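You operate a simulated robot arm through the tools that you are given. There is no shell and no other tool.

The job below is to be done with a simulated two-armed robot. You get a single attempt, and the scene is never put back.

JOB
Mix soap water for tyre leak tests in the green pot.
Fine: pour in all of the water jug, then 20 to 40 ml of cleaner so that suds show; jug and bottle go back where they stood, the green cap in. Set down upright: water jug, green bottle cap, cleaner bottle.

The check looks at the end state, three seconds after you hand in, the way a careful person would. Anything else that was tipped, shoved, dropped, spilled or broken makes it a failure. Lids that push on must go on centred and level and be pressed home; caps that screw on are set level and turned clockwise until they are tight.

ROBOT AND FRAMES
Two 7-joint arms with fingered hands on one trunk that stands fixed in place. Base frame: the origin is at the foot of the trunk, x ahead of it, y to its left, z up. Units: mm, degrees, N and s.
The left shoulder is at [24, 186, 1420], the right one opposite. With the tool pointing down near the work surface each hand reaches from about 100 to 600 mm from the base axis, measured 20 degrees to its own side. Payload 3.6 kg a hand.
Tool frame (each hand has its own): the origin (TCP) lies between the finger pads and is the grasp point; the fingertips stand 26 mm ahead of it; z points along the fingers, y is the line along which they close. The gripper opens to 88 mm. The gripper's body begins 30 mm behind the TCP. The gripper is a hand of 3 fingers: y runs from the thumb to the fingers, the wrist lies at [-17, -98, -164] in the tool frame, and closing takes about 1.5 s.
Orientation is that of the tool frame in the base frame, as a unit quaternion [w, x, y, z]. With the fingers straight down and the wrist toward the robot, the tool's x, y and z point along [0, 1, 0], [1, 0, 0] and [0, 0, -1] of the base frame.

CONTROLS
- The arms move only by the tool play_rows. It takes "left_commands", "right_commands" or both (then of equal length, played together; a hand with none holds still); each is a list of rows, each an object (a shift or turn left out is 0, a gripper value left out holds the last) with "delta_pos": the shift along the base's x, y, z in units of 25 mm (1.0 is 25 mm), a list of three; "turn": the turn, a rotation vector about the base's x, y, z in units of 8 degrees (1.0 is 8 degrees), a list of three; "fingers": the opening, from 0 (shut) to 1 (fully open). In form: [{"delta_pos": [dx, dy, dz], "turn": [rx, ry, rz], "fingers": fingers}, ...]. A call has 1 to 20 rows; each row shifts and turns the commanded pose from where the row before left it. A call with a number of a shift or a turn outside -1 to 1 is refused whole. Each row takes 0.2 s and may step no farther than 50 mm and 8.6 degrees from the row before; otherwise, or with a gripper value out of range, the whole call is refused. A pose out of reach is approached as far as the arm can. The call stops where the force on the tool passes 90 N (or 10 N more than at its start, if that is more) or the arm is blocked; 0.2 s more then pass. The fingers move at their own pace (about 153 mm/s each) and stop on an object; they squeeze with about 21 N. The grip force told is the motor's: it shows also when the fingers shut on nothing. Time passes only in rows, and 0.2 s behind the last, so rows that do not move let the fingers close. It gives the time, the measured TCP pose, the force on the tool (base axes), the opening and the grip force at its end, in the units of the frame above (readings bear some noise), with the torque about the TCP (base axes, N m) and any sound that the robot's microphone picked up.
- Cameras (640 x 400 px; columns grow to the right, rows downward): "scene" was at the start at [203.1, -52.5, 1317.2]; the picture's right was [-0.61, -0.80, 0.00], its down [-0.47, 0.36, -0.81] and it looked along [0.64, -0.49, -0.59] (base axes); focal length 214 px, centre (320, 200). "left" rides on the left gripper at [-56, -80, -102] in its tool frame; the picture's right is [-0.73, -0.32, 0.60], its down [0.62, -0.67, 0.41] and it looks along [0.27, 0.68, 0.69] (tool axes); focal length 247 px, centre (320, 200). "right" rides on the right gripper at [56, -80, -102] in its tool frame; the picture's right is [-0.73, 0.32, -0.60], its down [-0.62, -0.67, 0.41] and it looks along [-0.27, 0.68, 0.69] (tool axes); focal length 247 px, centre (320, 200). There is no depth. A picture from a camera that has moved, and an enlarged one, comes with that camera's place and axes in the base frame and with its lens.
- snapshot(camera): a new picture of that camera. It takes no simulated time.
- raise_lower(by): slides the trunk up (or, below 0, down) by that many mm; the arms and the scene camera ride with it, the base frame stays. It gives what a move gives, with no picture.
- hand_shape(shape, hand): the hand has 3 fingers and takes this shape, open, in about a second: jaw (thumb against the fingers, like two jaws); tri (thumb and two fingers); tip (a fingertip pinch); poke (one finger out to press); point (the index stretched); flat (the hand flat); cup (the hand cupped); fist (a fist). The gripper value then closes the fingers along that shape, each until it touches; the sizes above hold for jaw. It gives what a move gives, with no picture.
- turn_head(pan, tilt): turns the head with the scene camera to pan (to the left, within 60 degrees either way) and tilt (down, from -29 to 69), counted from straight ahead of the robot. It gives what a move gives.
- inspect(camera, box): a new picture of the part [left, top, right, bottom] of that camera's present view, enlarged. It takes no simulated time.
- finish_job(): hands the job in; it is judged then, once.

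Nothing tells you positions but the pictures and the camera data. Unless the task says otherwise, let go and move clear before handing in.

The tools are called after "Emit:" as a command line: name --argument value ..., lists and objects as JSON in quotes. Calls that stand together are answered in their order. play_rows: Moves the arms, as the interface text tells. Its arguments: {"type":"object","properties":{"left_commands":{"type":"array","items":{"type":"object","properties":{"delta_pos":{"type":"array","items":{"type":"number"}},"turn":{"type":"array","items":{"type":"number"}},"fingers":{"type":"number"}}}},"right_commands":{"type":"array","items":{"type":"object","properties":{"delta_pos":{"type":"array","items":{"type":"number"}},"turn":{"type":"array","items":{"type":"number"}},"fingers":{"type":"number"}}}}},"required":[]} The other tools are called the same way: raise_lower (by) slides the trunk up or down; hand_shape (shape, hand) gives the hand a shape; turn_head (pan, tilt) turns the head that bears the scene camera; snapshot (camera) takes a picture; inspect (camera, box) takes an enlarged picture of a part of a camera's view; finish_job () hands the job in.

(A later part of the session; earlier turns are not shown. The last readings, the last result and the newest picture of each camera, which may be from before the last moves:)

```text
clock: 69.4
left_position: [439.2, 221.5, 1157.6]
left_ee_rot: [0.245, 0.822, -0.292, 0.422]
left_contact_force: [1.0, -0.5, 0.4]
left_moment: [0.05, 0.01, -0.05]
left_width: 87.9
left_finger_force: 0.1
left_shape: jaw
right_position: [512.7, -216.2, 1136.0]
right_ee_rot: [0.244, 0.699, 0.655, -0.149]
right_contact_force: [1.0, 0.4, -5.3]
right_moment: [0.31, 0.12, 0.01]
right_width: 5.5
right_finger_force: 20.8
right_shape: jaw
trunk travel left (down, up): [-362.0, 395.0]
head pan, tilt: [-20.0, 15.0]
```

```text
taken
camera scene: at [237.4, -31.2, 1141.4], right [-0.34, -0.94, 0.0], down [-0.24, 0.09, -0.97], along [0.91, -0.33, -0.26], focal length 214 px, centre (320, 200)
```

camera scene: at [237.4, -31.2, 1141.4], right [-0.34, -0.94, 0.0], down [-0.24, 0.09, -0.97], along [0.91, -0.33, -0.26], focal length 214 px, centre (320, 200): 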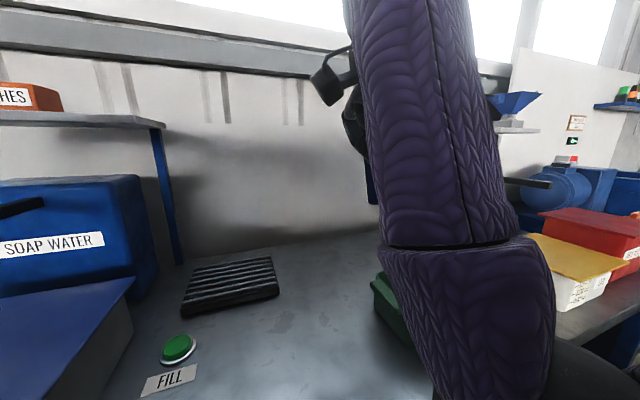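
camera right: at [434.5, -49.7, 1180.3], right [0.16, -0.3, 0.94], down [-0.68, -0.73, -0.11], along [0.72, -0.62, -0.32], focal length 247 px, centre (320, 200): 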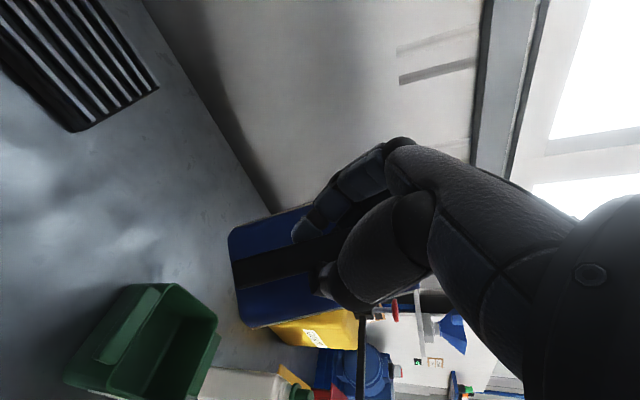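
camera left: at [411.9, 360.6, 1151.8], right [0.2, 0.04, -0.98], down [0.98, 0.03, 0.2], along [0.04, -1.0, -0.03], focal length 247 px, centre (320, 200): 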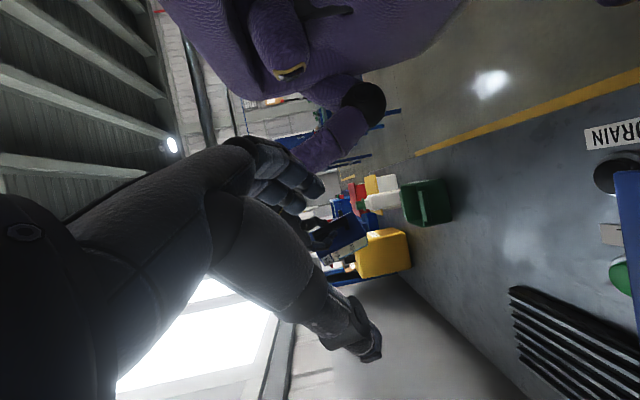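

That freed the arm. I'll continue right and then lower while restoring the hand orientation.

Emit:
play_rows --right_commands '[{"delta_pos": [0, -0.5, -0.2]}, {"delta_pos": [0, -0.5, -0.3], "turn": [0, 0.4, 0.05]}, {"delta_pos": [0, -0.4, -0.4], "turn": [0, 0.4, 0.05]}, {"delta_pos": [-0.2, -0.4, -0.4], "turn": [0, 0.4, 0.1]}, {"delta_pos": [-0.2, -0.2, -0.4]}, {"delta_pos": [-0.2, -0.2, -0.4]}, {"delta_pos": [-0.2, 0, -0.4]}, {}]'

Emit:
snapshot --camera "scene"

Emit:
inspect --camera "left" --box '[290, 150, 430, 300]'

```text
clock: 71.2
left_position: [439.4, 222.0, 1157.8]
left_ee_rot: [0.245, 0.822, -0.292, 0.422]
left_contact_force: [0.7, 1.2, 0.3]
left_moment: [-0.02, 0.01, 0.02]
left_width: 87.9
left_finger_force: 0.1
left_shape: jaw
right_position: [491.9, -270.6, 1072.5]
right_ee_rot: [0.19, 0.675, 0.683, -0.202]
right_contact_force: [-0.3, -0.2, -5.5]
right_moment: [0.26, 0.16, -0.01]
right_width: 5.5
right_finger_force: 21.5
right_shape: jaw
trunk travel left (down, up): [-362.0, 395.0]
head pan, tilt: [-20.0, 15.0]
```

```text
taken
camera scene: at [237.5, -31.4, 1141.4], right [-0.34, -0.94, 0.0], down [-0.24, 0.09, -0.97], along [0.91, -0.33, -0.26], focal length 214 px, centre (320, 200)
```

scene: 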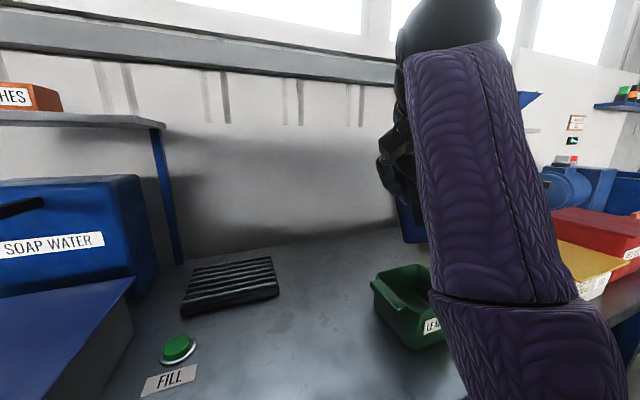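

```text
2.67 times, centred on (360, 225) of left
camera zoom: at [412.0, 360.4, 1151.9], right [0.2, 0.04, -0.98], down [0.98, 0.03, 0.2], along [0.04, -1.0, -0.03], focal length 659 px, centre (213, 133)
```

zoom: 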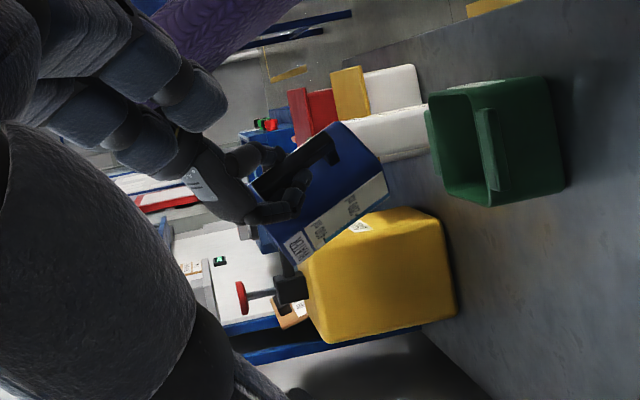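

I can now estimate the jug's attitude: it leans about 21° toward +x, is yawed about 40°, and the grip hasn't slipped for the last 15 s. I'll level it with a compensating hand turn and re-check.

Emit:
play_rows --right_commands '[{"turn": [0.2, -0.6, 0], "delta_pos": [-0.2, 0.2, 0]}, {"turn": [0.2, -0.6, 0], "delta_pos": [-0.2, 0.2, 0]}, {"turn": [0.2, -0.6, 0], "delta_pos": [-0.2, 0.2, 0]}, {"turn": [0.2, -0.6, 0], "delta_pos": [-0.2, 0.2, 0]}, {}, {}]'

Emit:
inspect --camera "left" --box '[290, 150, 430, 300]'

Emit:
inspect --camera "right" --box '[160, 150, 430, 400]'

Emit:
snapshot --camera "scene"

```text
clock: 72.3
left_position: [441.6, 222.7, 1158.0]
left_ee_rot: [0.245, 0.823, -0.292, 0.421]
left_contact_force: [0.1, 0.2, -1.3]
left_moment: [-0.05, -0.01, 0.01]
left_width: 88.0
left_finger_force: 0.0
left_shape: jaw
right_position: [488.8, -272.0, 1143.5]
right_ee_rot: [0.331, 0.715, 0.616, -0.012]
right_contact_force: [0.0, -0.9, -5.1]
right_moment: [0.23, 0.22, 0.02]
right_width: 5.4
right_finger_force: 21.5
right_shape: jaw
trunk travel left (down, up): [-362.0, 395.0]
head pan, tilt: [-20.0, 15.0]
stopped in row 5 (right hand): the arm was blocked; the commanded pose is now the measured one
```

```text
2.67 times, centred on (360, 225) of left
camera zoom: at [412.1, 360.3, 1151.8], right [0.2, 0.04, -0.98], down [0.98, 0.03, 0.2], along [0.04, -1.0, -0.03], focal length 659 px, centre (213, 133)
```

zoom: 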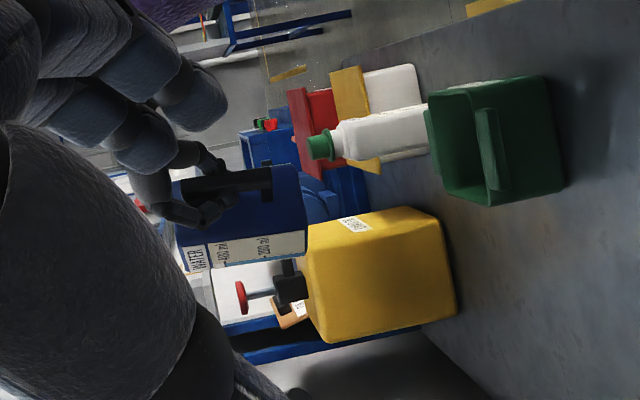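

```text
1.60 times, centred on (295, 275) of right
camera zoom: at [392.9, -171.4, 1162.4], right [-0.13, -0.35, 0.93], down [-0.58, -0.73, -0.36], along [0.8, -0.59, -0.11], focal length 395 px, centre (360, 80)
```

zoom: 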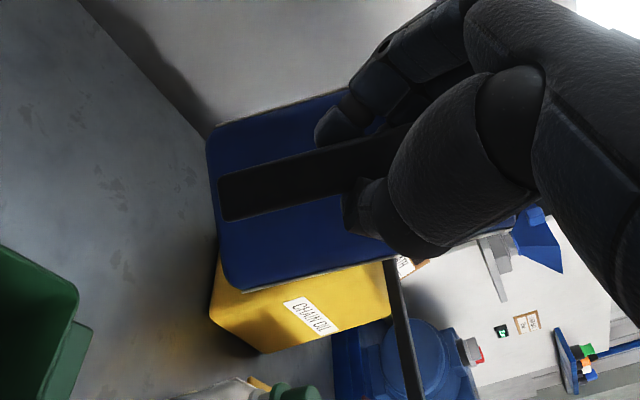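

```text
taken
camera scene: at [237.5, -31.6, 1141.4], right [-0.34, -0.94, 0.0], down [-0.24, 0.09, -0.97], along [0.91, -0.33, -0.26], focal length 214 px, centre (320, 200)
```

scene: 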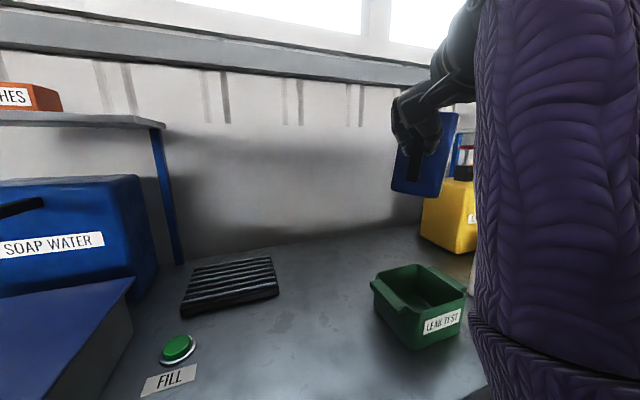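

The jug is now nearly upright (about 7° toward -x), but the arm is folded too tightly with the wrist close to the shoulder. I'll yaw the hand clockwise, which aligns the spout with -y and moves the wrist outward.

Emit:
play_rows --right_commands '[{"turn": [0, 0, -0.8]}, {"turn": [0, 0, -0.8]}, {"turn": [0, 0, -0.8]}, {}]'

Emit:
snapshot --camera "scene"

Emit:
inspect --camera "left" --box '[290, 150, 430, 300]'

```text
clock: 73.5
left_position: [440.5, 221.4, 1156.1]
left_ee_rot: [0.246, 0.822, -0.292, 0.422]
left_contact_force: [0.3, 0.7, 0.1]
left_moment: [-0.01, -0.03, 0.02]
left_width: 88.0
left_finger_force: 0.1
left_shape: jaw
right_position: [487.9, -299.4, 1147.1]
right_ee_rot: [0.359, 0.805, 0.463, -0.094]
right_contact_force: [-0.5, 0.0, -5.0]
right_moment: [0.32, 0.11, 0.04]
right_width: 5.3
right_finger_force: 20.7
right_shape: jaw
trunk travel left (down, up): [-362.0, 395.0]
head pan, tilt: [-20.0, 15.0]
stopped in row 4 (right hand): the arm was blocked; the commanded pose is now the measured one
```

```text
taken
camera scene: at [237.5, -31.5, 1141.4], right [-0.34, -0.94, 0.0], down [-0.24, 0.09, -0.97], along [0.91, -0.33, -0.26], focal length 214 px, centre (320, 200)
```

scene: 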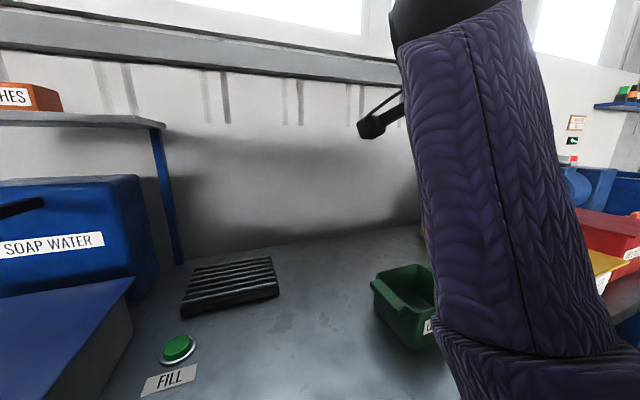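

```text
2.67 times, centred on (360, 225) of left
camera zoom: at [412.0, 360.4, 1151.8], right [0.2, 0.04, -0.98], down [0.98, 0.03, 0.2], along [0.04, -1.0, -0.03], focal length 659 px, centre (213, 133)
```

zoom: 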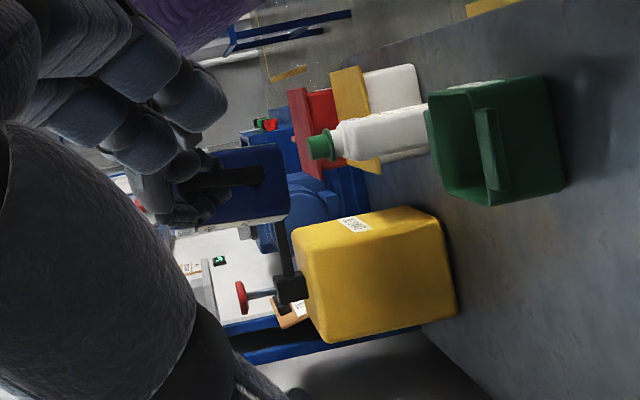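

The arm is too folded because the trunk is low. I'll raise the trunk 150 mm (the arms ride along) and then lower the hand relative to the shoulder, which opens the elbow.

Emit:
raise_lower --by 150

Emit:
play_rows --right_commands '[{"delta_pos": [0.1, 0, -0.5]}, {"delta_pos": [0.1, 0, -0.5]}, {"delta_pos": [0.1, 0, -0.5]}, {"delta_pos": [0.1, 0, -0.5]}, {}]'

Emit:
snapshot --camera "scene"

Emit:
snapshot --camera "left"

```text
clock: 75.0
left_position: [425.8, 221.7, 1314.4]
left_ee_rot: [0.233, 0.816, -0.299, 0.437]
left_contact_force: [-0.5, -0.6, -0.1]
left_moment: [-0.03, -0.02, 0.01]
left_width: 87.8
left_finger_force: 0.0
left_shape: jaw
right_position: [483.9, -338.8, 1296.2]
right_ee_rot: [0.399, 0.8, 0.428, -0.13]
right_contact_force: [0.2, -0.7, -4.2]
right_moment: [0.35, 0.05, 0.02]
right_width: 5.5
right_finger_force: 21.4
right_shape: jaw
trunk travel left (down, up): [-502.0, 256.0]
head pan, tilt: [-20.0, 15.0]
stopped: the arm was blocked; the commanded pose is now the measured one
```

```text
clock: 76.4
left_position: [426.3, 221.6, 1315.4]
left_ee_rot: [0.234, 0.816, -0.298, 0.436]
left_contact_force: [-0.1, -0.2, 0.3]
left_moment: [0.03, 0.03, -0.01]
left_width: 88.0
left_finger_force: 0.0
left_shape: jaw
right_position: [498.6, -357.2, 1285.1]
right_ee_rot: [0.428, 0.804, 0.398, -0.111]
right_contact_force: [-0.4, -0.2, -4.3]
right_moment: [0.38, 0.08, 0.0]
right_width: 5.0
right_finger_force: 20.8
right_shape: jaw
trunk travel left (down, up): [-502.0, 256.0]
head pan, tilt: [-20.0, 15.0]
stopped in row 5 (right hand): the arm was blocked; the commanded pose is now the measured one
```

```text
taken
camera scene: at [224.5, -31.7, 1288.7], right [-0.34, -0.94, 0.0], down [-0.24, 0.09, -0.97], along [0.91, -0.33, -0.26], focal length 214 px, centre (320, 200)
```

scene: 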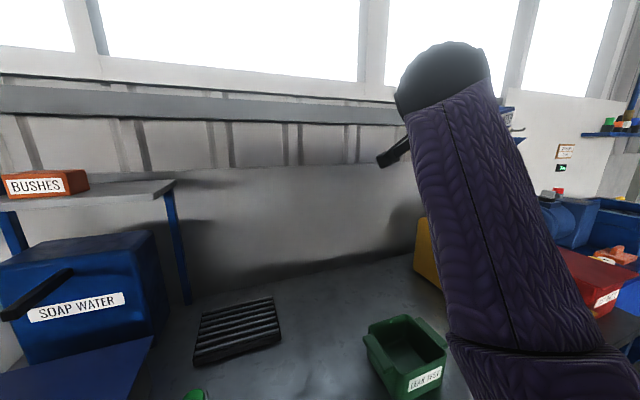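

```text
taken
camera left: at [397.8, 360.0, 1309.1], right [0.24, 0.05, -0.97], down [0.97, 0.03, 0.24], along [0.05, -1.0, -0.04], focal length 247 px, centre (320, 200)
```

left: 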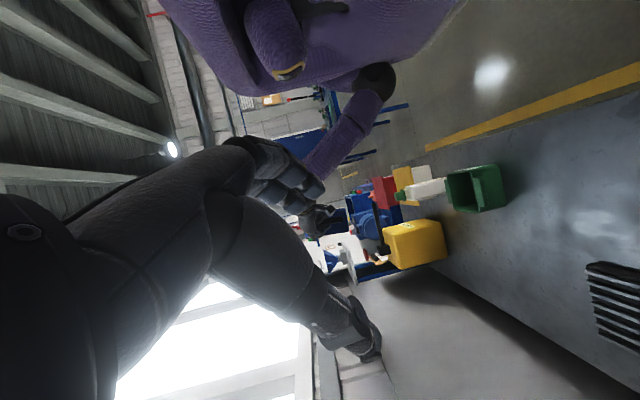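

The arm is still pressed on its folded elbow. I'll move the hand outward (forward and right) while tilting it to a more natural fingers-down attitude, which also levels the jug.

Emit:
play_rows --right_commands '[{"delta_pos": [0.4, -0.4, 0], "turn": [0.4, 0, 0]}, {"delta_pos": [0.4, -0.4, 0], "turn": [0.4, 0, 0]}, {"delta_pos": [0.4, -0.4, 0], "turn": [0.4, 0, 0]}, {"delta_pos": [0.4, -0.4, 0], "turn": [0.4, 0, 0]}, {"delta_pos": [0.2, -0.4, 0], "turn": [0.4, 0, 0]}, {}]'

Emit:
snapshot --camera "scene"

Emit:
snapshot --camera "left"

```text
clock: 77.8
left_position: [426.3, 222.8, 1314.8]
left_ee_rot: [0.234, 0.815, -0.298, 0.438]
left_contact_force: [0.1, 0.3, 1.4]
left_moment: [0.02, 0.01, -0.01]
left_width: 88.0
left_finger_force: 0.0
left_shape: jaw
right_position: [543.7, -403.4, 1285.7]
right_ee_rot: [0.31, 0.855, 0.411, -0.054]
right_contact_force: [0.5, -0.7, -5.4]
right_moment: [0.34, 0.04, -0.02]
right_width: 5.2
right_finger_force: 21.3
right_shape: jaw
trunk travel left (down, up): [-502.0, 256.0]
head pan, tilt: [-20.0, 15.0]
```

```text
taken
camera scene: at [224.4, -31.3, 1288.7], right [-0.34, -0.94, 0.0], down [-0.24, 0.09, -0.97], along [0.91, -0.33, -0.26], focal length 214 px, centre (320, 200)
```

scene: 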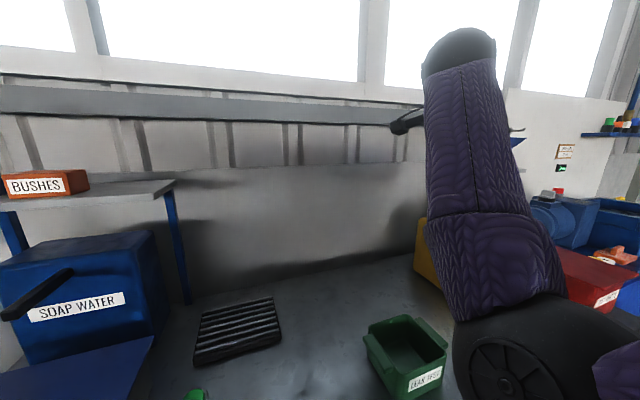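

```text
taken
camera left: at [397.7, 360.4, 1308.9], right [0.24, 0.05, -0.97], down [0.97, 0.04, 0.24], along [0.05, -1.0, -0.04], focal length 247 px, centre (320, 200)
```

left: 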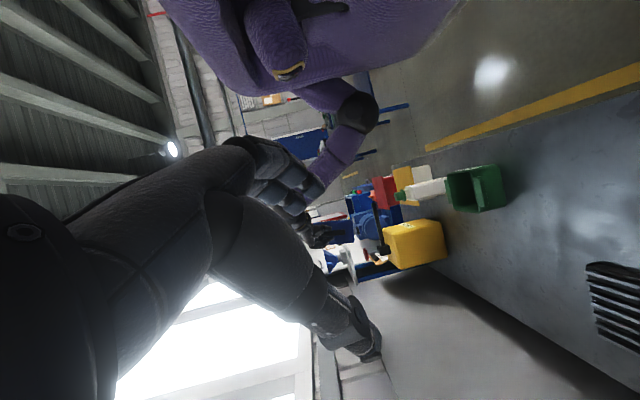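

It moved freely. Now I'll lower the hand in steps.

Emit:
play_rows --right_commands '[{"delta_pos": [0, 0, -0.5]}, {"delta_pos": [0, 0, -0.5]}, {"delta_pos": [0, 0, -0.5]}, {"delta_pos": [0, 0, -0.5]}, {"delta_pos": [0, 0, -0.5]}, {"delta_pos": [0, 0, -0.5]}, {}]'

Emit:
snapshot --camera "scene"

```text
clock: 79.4
left_position: [426.6, 222.1, 1314.5]
left_ee_rot: [0.233, 0.816, -0.298, 0.437]
left_contact_force: [0.0, 0.2, 0.5]
left_moment: [0.02, 0.03, 0.03]
left_width: 87.9
left_finger_force: 0.1
left_shape: jaw
right_position: [544.1, -405.0, 1210.4]
right_ee_rot: [0.31, 0.856, 0.411, -0.054]
right_contact_force: [-0.1, -0.3, -4.6]
right_moment: [0.32, 0.07, 0.0]
right_width: 5.4
right_finger_force: 21.3
right_shape: jaw
trunk travel left (down, up): [-502.0, 256.0]
head pan, tilt: [-20.0, 15.0]
```

```text
taken
camera scene: at [224.5, -31.5, 1288.7], right [-0.34, -0.94, 0.0], down [-0.24, 0.09, -0.97], along [0.91, -0.33, -0.26], focal length 214 px, centre (320, 200)
```

scene: 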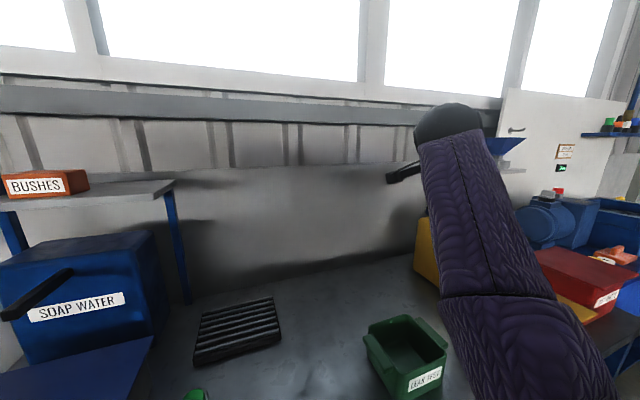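

The jug is hanging nearly upright with about 13° yaw and the arm moves freely. I'll trim the remaining roll and yaw while moving toward the pre-pour position on the +y side of the pot.

Emit:
play_rows --right_commands '[{"delta_pos": [-0.22, 0.7, -0.4], "turn": [0, 0.14, -0.2]}, {"delta_pos": [-0.22, 0.7, -0.4], "turn": [0, 0.14, -0.2]}, {"delta_pos": [-0.22, 0.7, -0.4], "turn": [0, 0.14, -0.2]}, {"delta_pos": [-0.22, 0.7, -0.4], "turn": [0, 0.14, -0.2]}, {"delta_pos": [-0.22, 0.7, -0.4], "turn": [0, 0.14, -0.2]}, {"delta_pos": [-0.22, 0.7, -0.4], "turn": [0, 0.14, -0.2]}, {}]'

Emit:
snapshot --camera "scene"

Emit:
snapshot --camera "right"

```text
clock: 80.5
left_position: [425.9, 221.8, 1314.1]
left_ee_rot: [0.233, 0.816, -0.298, 0.437]
left_contact_force: [-0.3, 0.4, -0.4]
left_moment: [0.0, -0.02, -0.04]
left_width: 87.7
left_finger_force: 0.0
left_shape: jaw
right_position: [537.6, -361.9, 1247.8]
right_ee_rot: [0.339, 0.884, 0.317, -0.062]
right_contact_force: [0.0, 0.2, -5.7]
right_moment: [0.3, 0.02, 0.06]
right_width: 5.5
right_finger_force: 21.0
right_shape: jaw
trunk travel left (down, up): [-502.0, 256.0]
head pan, tilt: [-20.0, 15.0]
stopped in row 5 (right hand): the arm was blocked; the commanded pose is now the measured one
```

```text
taken
camera scene: at [224.5, -31.6, 1288.7], right [-0.34, -0.94, 0.0], down [-0.24, 0.09, -0.97], along [0.91, -0.33, -0.26], focal length 214 px, centre (320, 200)
```

scene: 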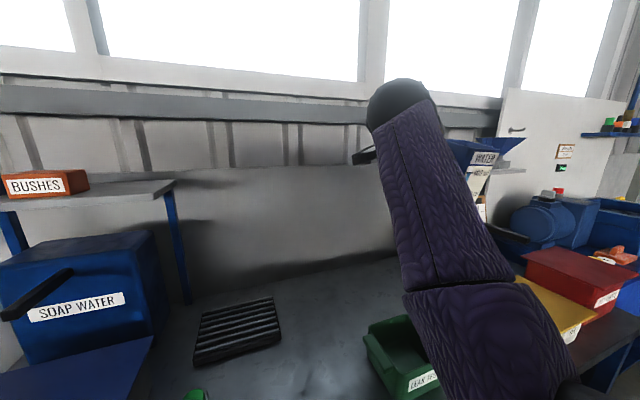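

```text
taken
camera right: at [523.4, -222.6, 1262.8], right [-0.45, -0.18, 0.87], down [-0.85, -0.21, -0.48], along [0.27, -0.96, -0.06], focal length 247 px, centre (320, 200)
```

right: 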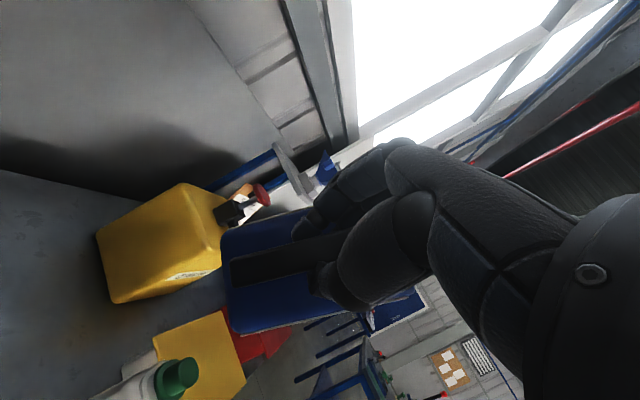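

This yaw pushes the wrist to its limit, so this pinched grip cannot do the pour well. The safer choice is to take the jug back to its spot, set it down upright, and regrasp its body from above. First I'll return the hand to the earlier comfortable orientation out in free space.

Emit:
play_rows --right_commands '[{"delta_pos": [0, -0.3, 0], "turn": [0.082, 0.632, 0.705]}, {"delta_pos": [0, -0.3, 0], "turn": [0.082, 0.632, 0.705]}, {"delta_pos": [0, -0.3, 0], "turn": [0.082, 0.632, 0.705]}, {"delta_pos": [0, -0.3, 0], "turn": [0.082, 0.632, 0.705]}, {"delta_pos": [0, -0.3, 0], "turn": [0.082, 0.632, 0.705]}, {"delta_pos": [0, 0, 0], "turn": [0.082, 0.632, 0.705]}, {"delta_pos": [0, 0, 0], "turn": [0.082, 0.632, 0.705]}, {}]'

Emit:
snapshot --camera "scene"

```text
clock: 82.3
left_position: [425.0, 220.9, 1314.2]
left_ee_rot: [0.234, 0.815, -0.298, 0.438]
left_contact_force: [0.2, 0.3, 0.2]
left_moment: [-0.01, -0.01, 0.01]
left_width: 87.9
left_finger_force: 0.1
left_shape: jaw
right_position: [537.8, -396.4, 1247.4]
right_ee_rot: [0.192, 0.678, 0.683, -0.195]
right_contact_force: [0.2, 0.4, -4.7]
right_moment: [0.23, 0.13, 0.04]
right_width: 5.5
right_finger_force: 21.3
right_shape: jaw
trunk travel left (down, up): [-502.0, 256.0]
head pan, tilt: [-20.0, 15.0]
```

```text
taken
camera scene: at [224.3, -31.3, 1288.7], right [-0.34, -0.94, 0.0], down [-0.24, 0.09, -0.97], along [0.91, -0.33, -0.26], focal length 214 px, centre (320, 200)
```

scene: 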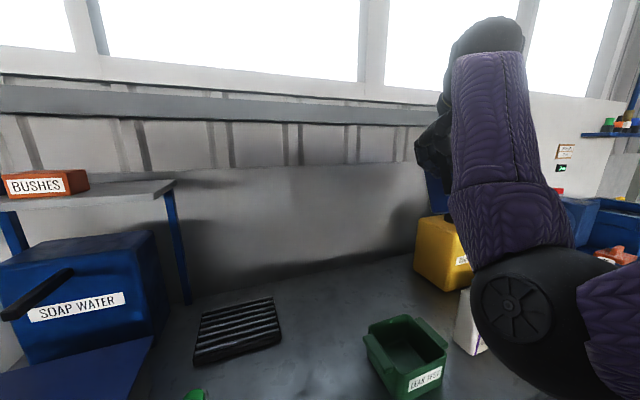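

Good, the hand is back at its comfortable attitude and unblocked. I'll lower it next.

Emit:
play_rows --right_commands '[{"delta_pos": [0, 0.1, -0.6]}, {"delta_pos": [0, 0.1, -0.6]}, {"delta_pos": [0, 0.1, -0.6]}, {"delta_pos": [0, 0.1, -0.6]}, {"delta_pos": [0, 0.1, -0.6]}, {"delta_pos": [0, 0.1, -0.6]}, {"delta_pos": [0, 0.1, -0.6]}, {}]'

Emit:
play_rows --right_commands '[{"delta_pos": [-0.2, 0.6, 0]}, {"delta_pos": [-0.2, 0.6, 0]}, {"delta_pos": [-0.2, 0.6, 0]}, {"delta_pos": [-0.2, 0.6, 0]}, {"delta_pos": [-0.2, 0.6, 0]}, {"delta_pos": [-0.2, 0.6, 0]}, {}]'

Emit:
snapshot --camera "scene"

```text
clock: 84.2
left_position: [426.2, 221.4, 1314.7]
left_ee_rot: [0.234, 0.815, -0.298, 0.438]
left_contact_force: [-0.4, 0.8, 0.3]
left_moment: [0.02, 0.04, 0.02]
left_width: 87.6
left_finger_force: 0.0
left_shape: jaw
right_position: [537.1, -378.7, 1141.7]
right_ee_rot: [0.193, 0.677, 0.683, -0.194]
right_contact_force: [0.3, 0.1, -5.0]
right_moment: [0.26, 0.1, 0.0]
right_width: 5.5
right_finger_force: 21.3
right_shape: jaw
trunk travel left (down, up): [-502.0, 256.0]
head pan, tilt: [-20.0, 15.0]
```

```text
clock: 85.8
left_position: [425.6, 221.3, 1314.3]
left_ee_rot: [0.233, 0.816, -0.298, 0.437]
left_contact_force: [0.2, -0.6, -0.3]
left_moment: [0.0, -0.02, 0.01]
left_width: 88.0
left_finger_force: 0.1
left_shape: jaw
right_position: [507.3, -288.8, 1141.2]
right_ee_rot: [0.193, 0.678, 0.683, -0.194]
right_contact_force: [-1.2, -0.1, -5.2]
right_moment: [0.26, 0.09, 0.01]
right_width: 5.6
right_finger_force: 21.3
right_shape: jaw
trunk travel left (down, up): [-502.0, 256.0]
head pan, tilt: [-20.0, 15.0]
```

```text
taken
camera scene: at [224.5, -31.8, 1288.7], right [-0.34, -0.94, 0.0], down [-0.24, 0.09, -0.97], along [0.91, -0.33, -0.26], focal length 214 px, centre (320, 200)
```

scene: 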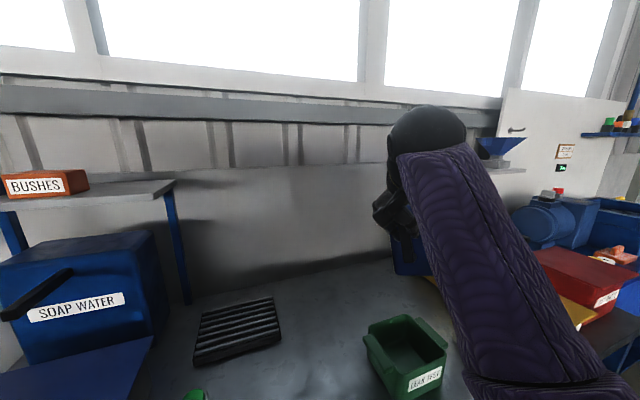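

The arm moves freely now. I'll continue left and down toward the jug's original place, above the table.

Emit:
play_rows --right_commands '[{"delta_pos": [-0.2, 0.8, -0.2]}, {"delta_pos": [-0.2, 0.8, -0.3]}, {"delta_pos": [-0.2, 0.8, -0.5]}, {"delta_pos": [-0.2, 0.8, -0.6]}, {"delta_pos": [-0.2, 0.8, -0.6]}, {"delta_pos": [-0.2, 0.8, -0.6]}, {"delta_pos": [-0.2, 0.8, -0.6]}, {"delta_pos": [-0.2, 0.8, -0.6]}, {"delta_pos": [-0.2, 0.8, -0.6]}, {"delta_pos": [-0.2, 0.6, -0.6]}, {}]'

Emit:
snapshot --camera "scene"

```text
clock: 86.8
left_position: [425.5, 222.4, 1314.4]
left_ee_rot: [0.234, 0.816, -0.299, 0.437]
left_contact_force: [0.0, 1.0, -0.4]
left_moment: [-0.03, 0.0, 0.01]
left_width: 88.0
left_finger_force: 0.2
left_shape: jaw
right_position: [524.7, -257.5, 1178.7]
right_ee_rot: [0.271, 0.7, 0.637, -0.174]
right_contact_force: [0.2, 0.7, -5.3]
right_moment: [0.26, 0.12, 0.06]
right_width: 5.2
right_finger_force: 20.6
right_shape: jaw
trunk travel left (down, up): [-502.0, 256.0]
head pan, tilt: [-20.0, 15.0]
stopped in row 5 (right hand): the arm was blocked; the commanded pose is now the measured one
```

```text
taken
camera scene: at [224.6, -31.5, 1288.7], right [-0.34, -0.94, 0.0], down [-0.24, 0.09, -0.97], along [0.91, -0.33, -0.26], focal length 214 px, centre (320, 200)
```

scene: 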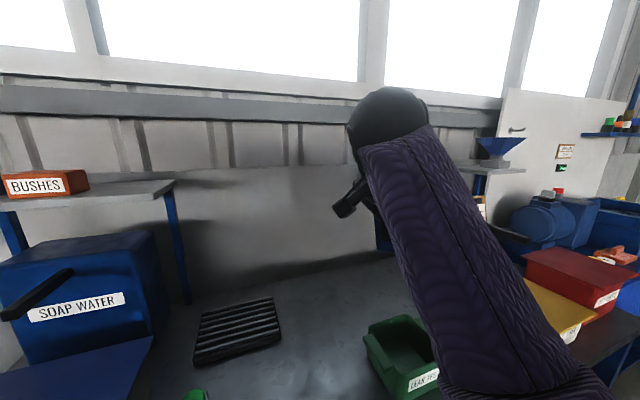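

Blocked again when sweeping left. I'll look at the elbow and forearm with the head camera to understand what stops it.

Emit:
turn_head --pan -55 --tilt 40

Emit:
snapshot --camera "scene"

Emit:
snapshot --camera "left"

```text
clock: 87.8
left_position: [426.0, 222.5, 1314.6]
left_ee_rot: [0.233, 0.816, -0.298, 0.438]
left_contact_force: [0.7, -0.3, 0.1]
left_moment: [0.01, -0.01, 0.02]
left_width: 87.8
left_finger_force: 0.0
left_shape: jaw
right_position: [525.3, -256.2, 1178.2]
right_ee_rot: [0.272, 0.7, 0.637, -0.174]
right_contact_force: [-0.2, 1.3, -5.2]
right_moment: [0.35, 0.12, 0.0]
right_width: 5.3
right_finger_force: 21.3
right_shape: jaw
trunk travel left (down, up): [-502.0, 256.0]
head pan, tilt: [-55.0, 40.0]
```

```text
taken
camera scene: at [185.5, -69.2, 1249.2], right [-0.82, -0.57, 0.0], down [-0.37, 0.53, -0.77], along [0.44, -0.63, -0.64], focal length 214 px, centre (320, 200)
```

scene: 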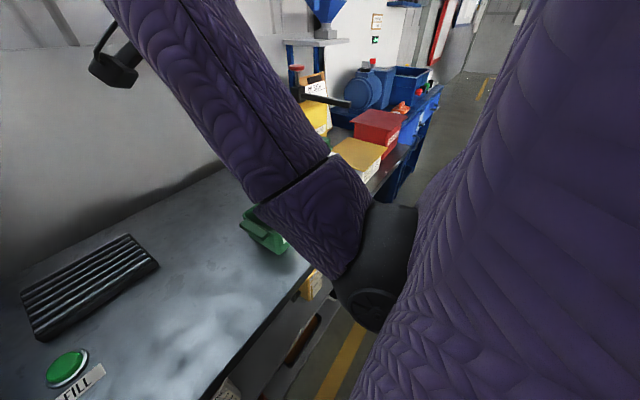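

```text
taken
camera left: at [397.7, 360.3, 1308.9], right [0.24, 0.05, -0.97], down [0.97, 0.04, 0.24], along [0.05, -1.0, -0.04], focal length 247 px, centre (320, 200)
```

left: 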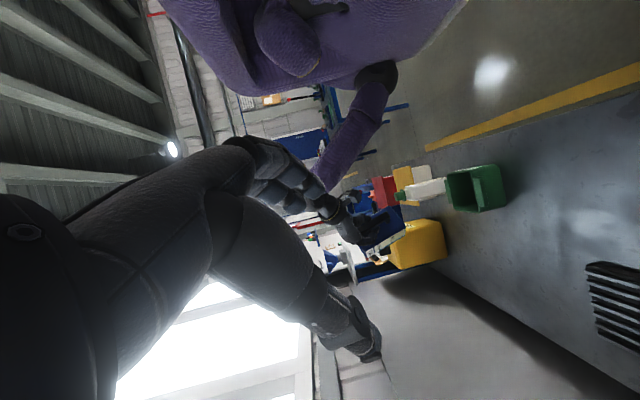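

The elbow is jammed against the trunk. I'll move the hand forward and right behind the pot, where the arm is more extended, level the jug there, and set it down on the free table area behind the pot to regrasp it properly.

Emit:
play_rows --right_commands '[{"delta_pos": [0.6, -0.5, 0]}, {"delta_pos": [0.6, -0.5, 0]}, {"delta_pos": [0.6, -0.5, 0]}, {"delta_pos": [0.6, -0.5, 0]}, {"delta_pos": [0.6, -0.5, 0]}, {}]'

Emit:
play_rows --right_commands '[{"turn": [0.43, -0.47, 0], "delta_pos": [0, 0, -0.2]}, {"turn": [0.43, -0.47, 0], "delta_pos": [0, 0, -0.2]}, {"turn": [0.43, -0.47, 0], "delta_pos": [0, 0, -0.2]}, {"delta_pos": [0, 0, -0.3]}, {"delta_pos": [0, 0, -0.3]}, {}]'

Emit:
snapshot --camera "scene"

Emit:
snapshot --camera "left"

```text
clock: 89.2
left_position: [426.4, 222.7, 1314.2]
left_ee_rot: [0.234, 0.815, -0.298, 0.438]
left_contact_force: [0.1, 0.5, 0.9]
left_moment: [0.02, -0.02, 0.02]
left_width: 87.8
left_finger_force: 0.0
left_shape: jaw
right_position: [599.2, -315.8, 1177.4]
right_ee_rot: [0.271, 0.699, 0.638, -0.174]
right_contact_force: [-0.1, 0.6, -5.7]
right_moment: [0.27, 0.13, -0.03]
right_width: 5.5
right_finger_force: 21.3
right_shape: jaw
trunk travel left (down, up): [-502.0, 256.0]
head pan, tilt: [-55.0, 40.0]
```

```text
clock: 90.6
left_position: [426.0, 222.4, 1314.9]
left_ee_rot: [0.234, 0.816, -0.298, 0.437]
left_contact_force: [0.2, -0.4, 0.0]
left_moment: [0.01, -0.03, 0.02]
left_width: 87.7
left_finger_force: 0.1
left_shape: jaw
right_position: [600.1, -317.6, 1147.5]
right_ee_rot: [0.267, 0.735, 0.621, -0.045]
right_contact_force: [-0.5, 0.2, -4.7]
right_moment: [0.25, 0.17, 0.01]
right_width: 5.2
right_finger_force: 21.0
right_shape: jaw
trunk travel left (down, up): [-502.0, 256.0]
head pan, tilt: [-55.0, 40.0]
```

```text
taken
camera scene: at [185.5, -69.1, 1249.1], right [-0.82, -0.57, 0.0], down [-0.37, 0.53, -0.77], along [0.44, -0.63, -0.64], focal length 214 px, centre (320, 200)
```

scene: 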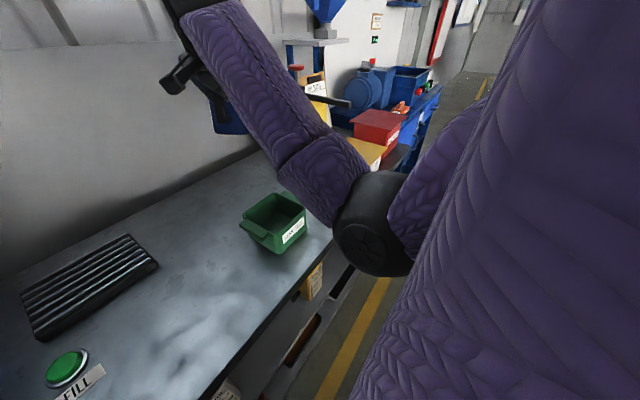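

```text
taken
camera left: at [397.8, 360.4, 1308.9], right [0.24, 0.05, -0.97], down [0.97, 0.04, 0.24], along [0.05, -1.0, -0.04], focal length 247 px, centre (320, 200)
```

left: 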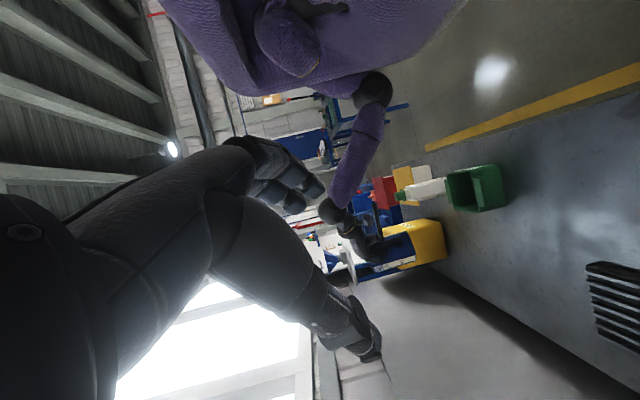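

The jug is free and, by my numbers, upright. I'll check it with both cameras before lowering it behind the pot.

Emit:
inspect --camera "left" --box '[310, 180, 450, 290]'

Emit:
snapshot --camera "right"

Emit:
inspect --camera "scene" --box '[150, 60, 320, 260]'

```text
3.64 times, centred on (380, 235) of left
camera zoom: at [397.8, 360.4, 1308.9], right [0.24, 0.05, -0.97], down [0.97, 0.04, 0.24], along [0.05, -1.0, -0.04], focal length 898 px, centre (102, 73)
```

zoom: 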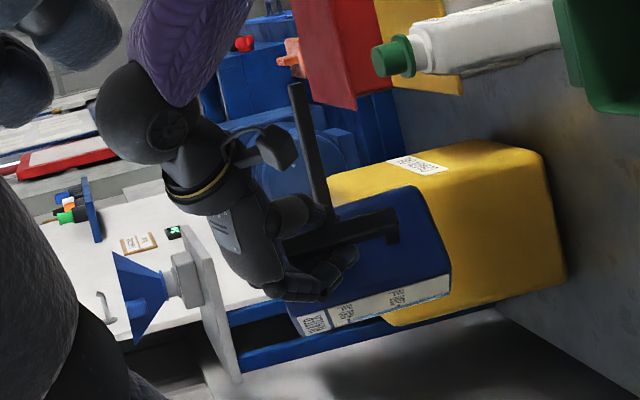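

```text
taken
camera right: at [509.8, -214.0, 1185.2], right [-0.02, -0.41, 0.91], down [-0.65, -0.68, -0.33], along [0.76, -0.6, -0.25], focal length 247 px, centre (320, 200)
```

right: 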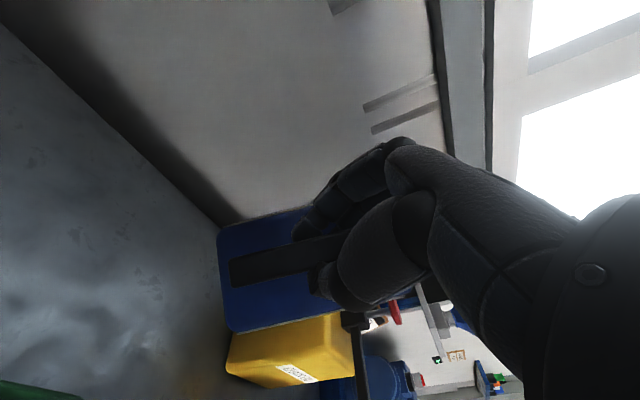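

```text
2.00 times, centred on (235, 160) of scene
camera zoom: at [185.5, -69.1, 1249.1], right [-0.82, -0.57, 0.0], down [-0.37, 0.53, -0.77], along [0.44, -0.63, -0.64], focal length 429 px, centre (490, 280)
```

zoom: 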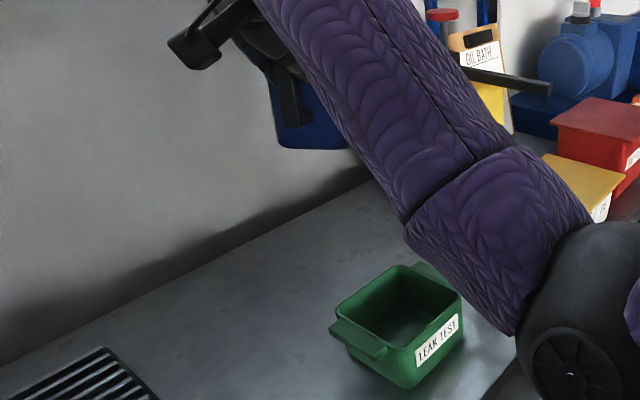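

The jug is upright within a degree or two and the wall is far behind it. I'll lower it step by step behind the pot.

Emit:
play_rows --right_commands '[{"delta_pos": [0.2, 0, -0.5]}, {"delta_pos": [0.2, 0, -0.5]}, {"delta_pos": [0, 0, -0.5]}, {"delta_pos": [0, 0, -0.5]}, {"delta_pos": [0, 0, -0.5]}, {"delta_pos": [0, 0, -0.5]}, {"delta_pos": [0, 0, -0.5]}, {"delta_pos": [0, 0, -0.5]}, {"delta_pos": [0, 0, -0.5]}, {"delta_pos": [0, 0, -0.5]}, {}]'

Emit:
snapshot --camera "scene"

Emit:
snapshot --camera "left"

```text
clock: 93.0
left_position: [426.4, 222.9, 1314.9]
left_ee_rot: [0.233, 0.815, -0.298, 0.438]
left_contact_force: [-0.4, -0.3, 0.5]
left_moment: [-0.03, -0.03, 0.03]
left_width: 88.0
left_finger_force: 0.0
left_shape: jaw
right_position: [608.3, -316.4, 1021.5]
right_ee_rot: [0.268, 0.735, 0.622, -0.046]
right_contact_force: [-0.3, -0.2, -4.2]
right_moment: [0.25, 0.17, -0.02]
right_width: 5.5
right_finger_force: 20.7
right_shape: jaw
trunk travel left (down, up): [-502.0, 256.0]
head pan, tilt: [-55.0, 40.0]
```

```text
taken
camera scene: at [185.4, -69.1, 1249.2], right [-0.82, -0.57, 0.0], down [-0.37, 0.53, -0.77], along [0.44, -0.63, -0.64], focal length 214 px, centre (320, 200)
```

scene: 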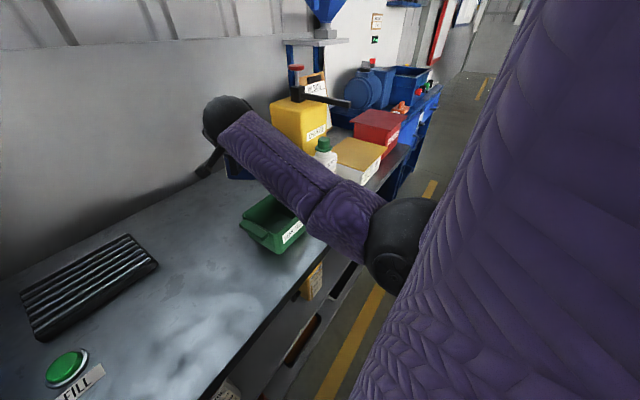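

```text
taken
camera left: at [397.7, 360.3, 1308.9], right [0.24, 0.05, -0.97], down [0.97, 0.04, 0.24], along [0.05, -1.0, -0.04], focal length 247 px, centre (320, 200)
```

left: 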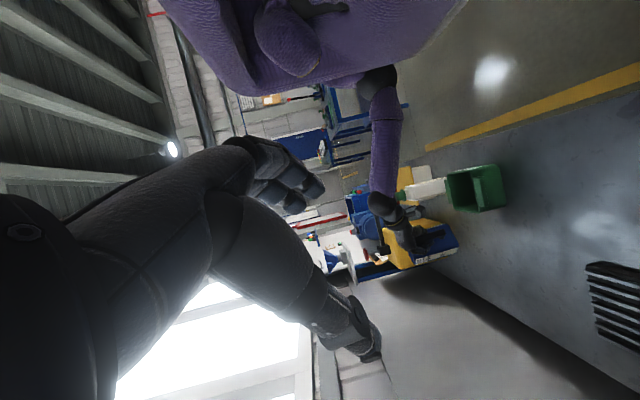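

Emit:
play_rows --right_commands '[{"delta_pos": [0, 0, -0.4]}, {"delta_pos": [0, 0, -0.4]}, {"delta_pos": [0, 0, -0.4]}, {"delta_pos": [0, 0, -0.4]}, {"delta_pos": [0, 0, -0.4]}, {"delta_pos": [0, 0, -0.4]}, {"delta_pos": [0, 0, -0.4]}, {"delta_pos": [0, 0, -0.4]}, {"delta_pos": [0, 0, -0.4]}, {"delta_pos": [0, 0, -0.4]}, {}]'

Emit:
snapshot --camera "scene"

Emit:
inspect --camera "left" --box '[350, 140, 530, 280]'

Emit:
snapshot --camera "right"

```text
clock: 95.4
left_position: [425.9, 222.6, 1313.2]
left_ee_rot: [0.233, 0.816, -0.298, 0.437]
left_contact_force: [-0.2, -0.2, 0.4]
left_moment: [0.02, 0.0, 0.02]
left_width: 87.9
left_finger_force: 0.1
left_shape: jaw
right_position: [608.6, -315.0, 923.5]
right_ee_rot: [0.269, 0.735, 0.621, -0.046]
right_contact_force: [-0.9, 0.6, -4.7]
right_moment: [0.27, 0.15, 0.0]
right_width: 5.3
right_finger_force: 21.0
right_shape: jaw
trunk travel left (down, up): [-502.0, 256.0]
head pan, tilt: [-55.0, 40.0]
```

```text
taken
camera scene: at [185.4, -69.1, 1249.2], right [-0.82, -0.57, 0.0], down [-0.37, 0.53, -0.77], along [0.44, -0.63, -0.64], focal length 214 px, centre (320, 200)
```

scene: 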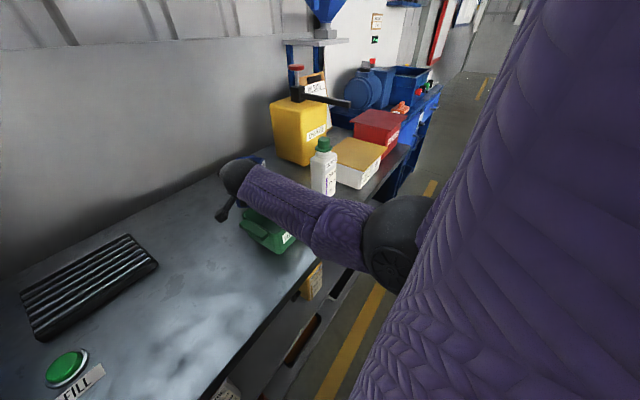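

```text
2.86 times, centred on (440, 210) of left
camera zoom: at [397.7, 360.3, 1308.9], right [0.24, 0.05, -0.97], down [0.97, 0.04, 0.24], along [0.05, -1.0, -0.04], focal length 706 px, centre (-23, 171)
```

zoom: 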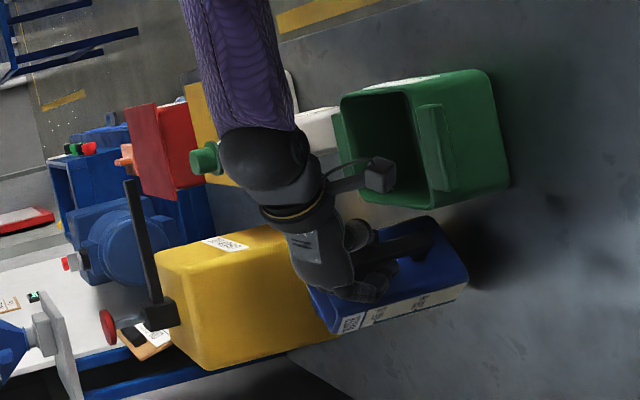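

```text
taken
camera right: at [519.6, -213.4, 960.3], right [-0.02, -0.41, 0.91], down [-0.65, -0.68, -0.33], along [0.76, -0.6, -0.25], focal length 247 px, centre (320, 200)
```

right: 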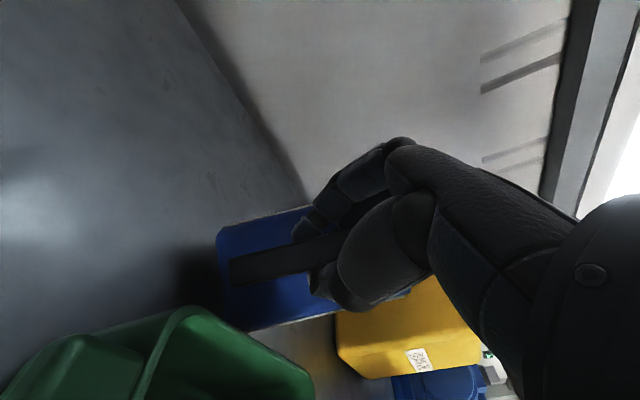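

About 30 mm remain; I'll go down slowly and watch for contact.

Emit:
play_rows --right_commands '[{"delta_pos": [0, 0, -0.16]}, {"delta_pos": [0, 0, -0.16]}, {"delta_pos": [0, 0, -0.16]}, {"delta_pos": [0, 0, -0.16]}, {"delta_pos": [0, 0, -0.16]}, {"delta_pos": [0, 0, -0.12]}, {}]'

Emit:
play_rows --right_commands '[{"delta_pos": [0, 0, -0.08]}, {"delta_pos": [0, 0, -0.08]}, {}]'

Emit:
inspect --camera "left" --box '[350, 140, 530, 280]'

```text
clock: 97.0
left_position: [425.8, 223.0, 1314.9]
left_ee_rot: [0.234, 0.816, -0.298, 0.437]
left_contact_force: [0.3, -0.7, 0.1]
left_moment: [-0.01, 0.01, 0.03]
left_width: 87.9
left_finger_force: 0.1
left_shape: jaw
right_position: [609.4, -314.7, 899.5]
right_ee_rot: [0.268, 0.734, 0.622, -0.045]
right_contact_force: [-1.2, 2.5, 2.3]
right_moment: [-0.16, 0.03, 0.0]
right_width: 5.6
right_finger_force: 20.4
right_shape: jaw
trunk travel left (down, up): [-502.0, 256.0]
head pan, tilt: [-55.0, 40.0]
```

```text
clock: 97.8
left_position: [424.9, 221.5, 1313.5]
left_ee_rot: [0.233, 0.816, -0.298, 0.438]
left_contact_force: [0.3, 0.1, 0.0]
left_moment: [-0.01, -0.01, -0.03]
left_width: 87.9
left_finger_force: 0.2
left_shape: jaw
right_position: [607.8, -314.5, 895.5]
right_ee_rot: [0.268, 0.735, 0.622, -0.045]
right_contact_force: [-1.2, 0.8, 1.0]
right_moment: [-0.16, -0.04, -0.02]
right_width: 5.5
right_finger_force: 21.6
right_shape: jaw
trunk travel left (down, up): [-502.0, 256.0]
head pan, tilt: [-55.0, 40.0]
```

```text
2.86 times, centred on (440, 210) of left
camera zoom: at [397.1, 360.8, 1309.0], right [0.24, 0.05, -0.97], down [0.97, 0.04, 0.24], along [0.05, -1.0, -0.04], focal length 706 px, centre (-23, 171)
```

zoom: 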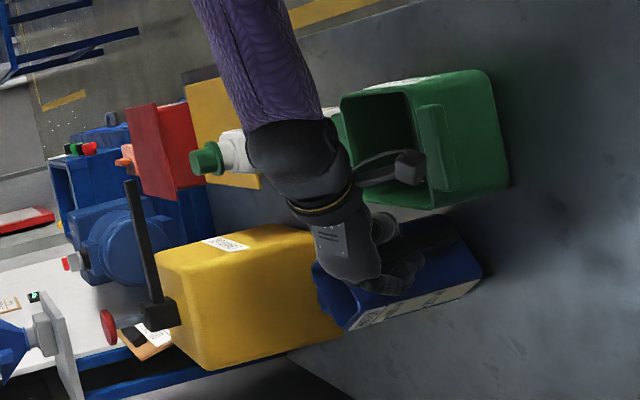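

The jug stands on the table now (contact felt, weight taken). I'll open the fingers only partly, since a full opening could push the jug body.

Emit:
play_rows --right_commands '[{"fingers": 0.2}, {"fingers": 0.3}, {"fingers": 0.4}, {"fingers": 0.48}, {"fingers": 0.48}, {"fingers": 0.48}]'

Emit:
inspect --camera "left" --box '[350, 140, 530, 280]'

Emit:
inspect --camera "right" --box '[160, 130, 460, 360]'

```text
clock: 99.2
left_position: [425.2, 222.2, 1314.3]
left_ee_rot: [0.235, 0.815, -0.298, 0.438]
left_contact_force: [0.5, 0.0, -0.3]
left_moment: [-0.02, 0.02, 0.03]
left_width: 87.9
left_finger_force: 0.0
left_shape: jaw
right_position: [608.7, -315.3, 896.3]
right_ee_rot: [0.268, 0.735, 0.622, -0.045]
right_contact_force: [-0.2, 1.2, -0.6]
right_moment: [0.0, 0.04, 0.03]
right_width: 40.9
right_finger_force: 0.1
right_shape: jaw
trunk travel left (down, up): [-502.0, 256.0]
head pan, tilt: [-55.0, 40.0]
```

```text
2.86 times, centred on (440, 210) of left
camera zoom: at [397.2, 360.7, 1309.0], right [0.24, 0.05, -0.97], down [0.97, 0.04, 0.24], along [0.05, -1.0, -0.04], focal length 706 px, centre (-23, 171)
```

zoom: 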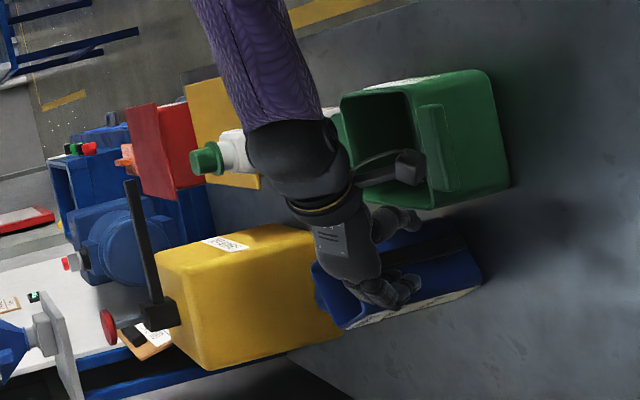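

```text
1.74 times, centred on (310, 245) of right
camera zoom: at [519.3, -213.5, 933.8], right [-0.02, -0.41, 0.91], down [-0.65, -0.68, -0.33], along [0.76, -0.6, -0.25], focal length 430 px, centre (337, 122)
```

zoom: 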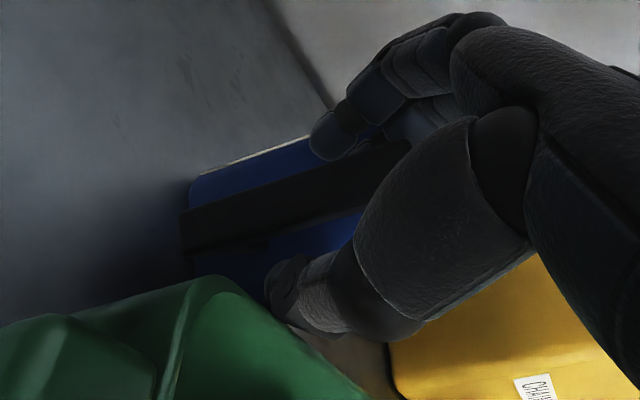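

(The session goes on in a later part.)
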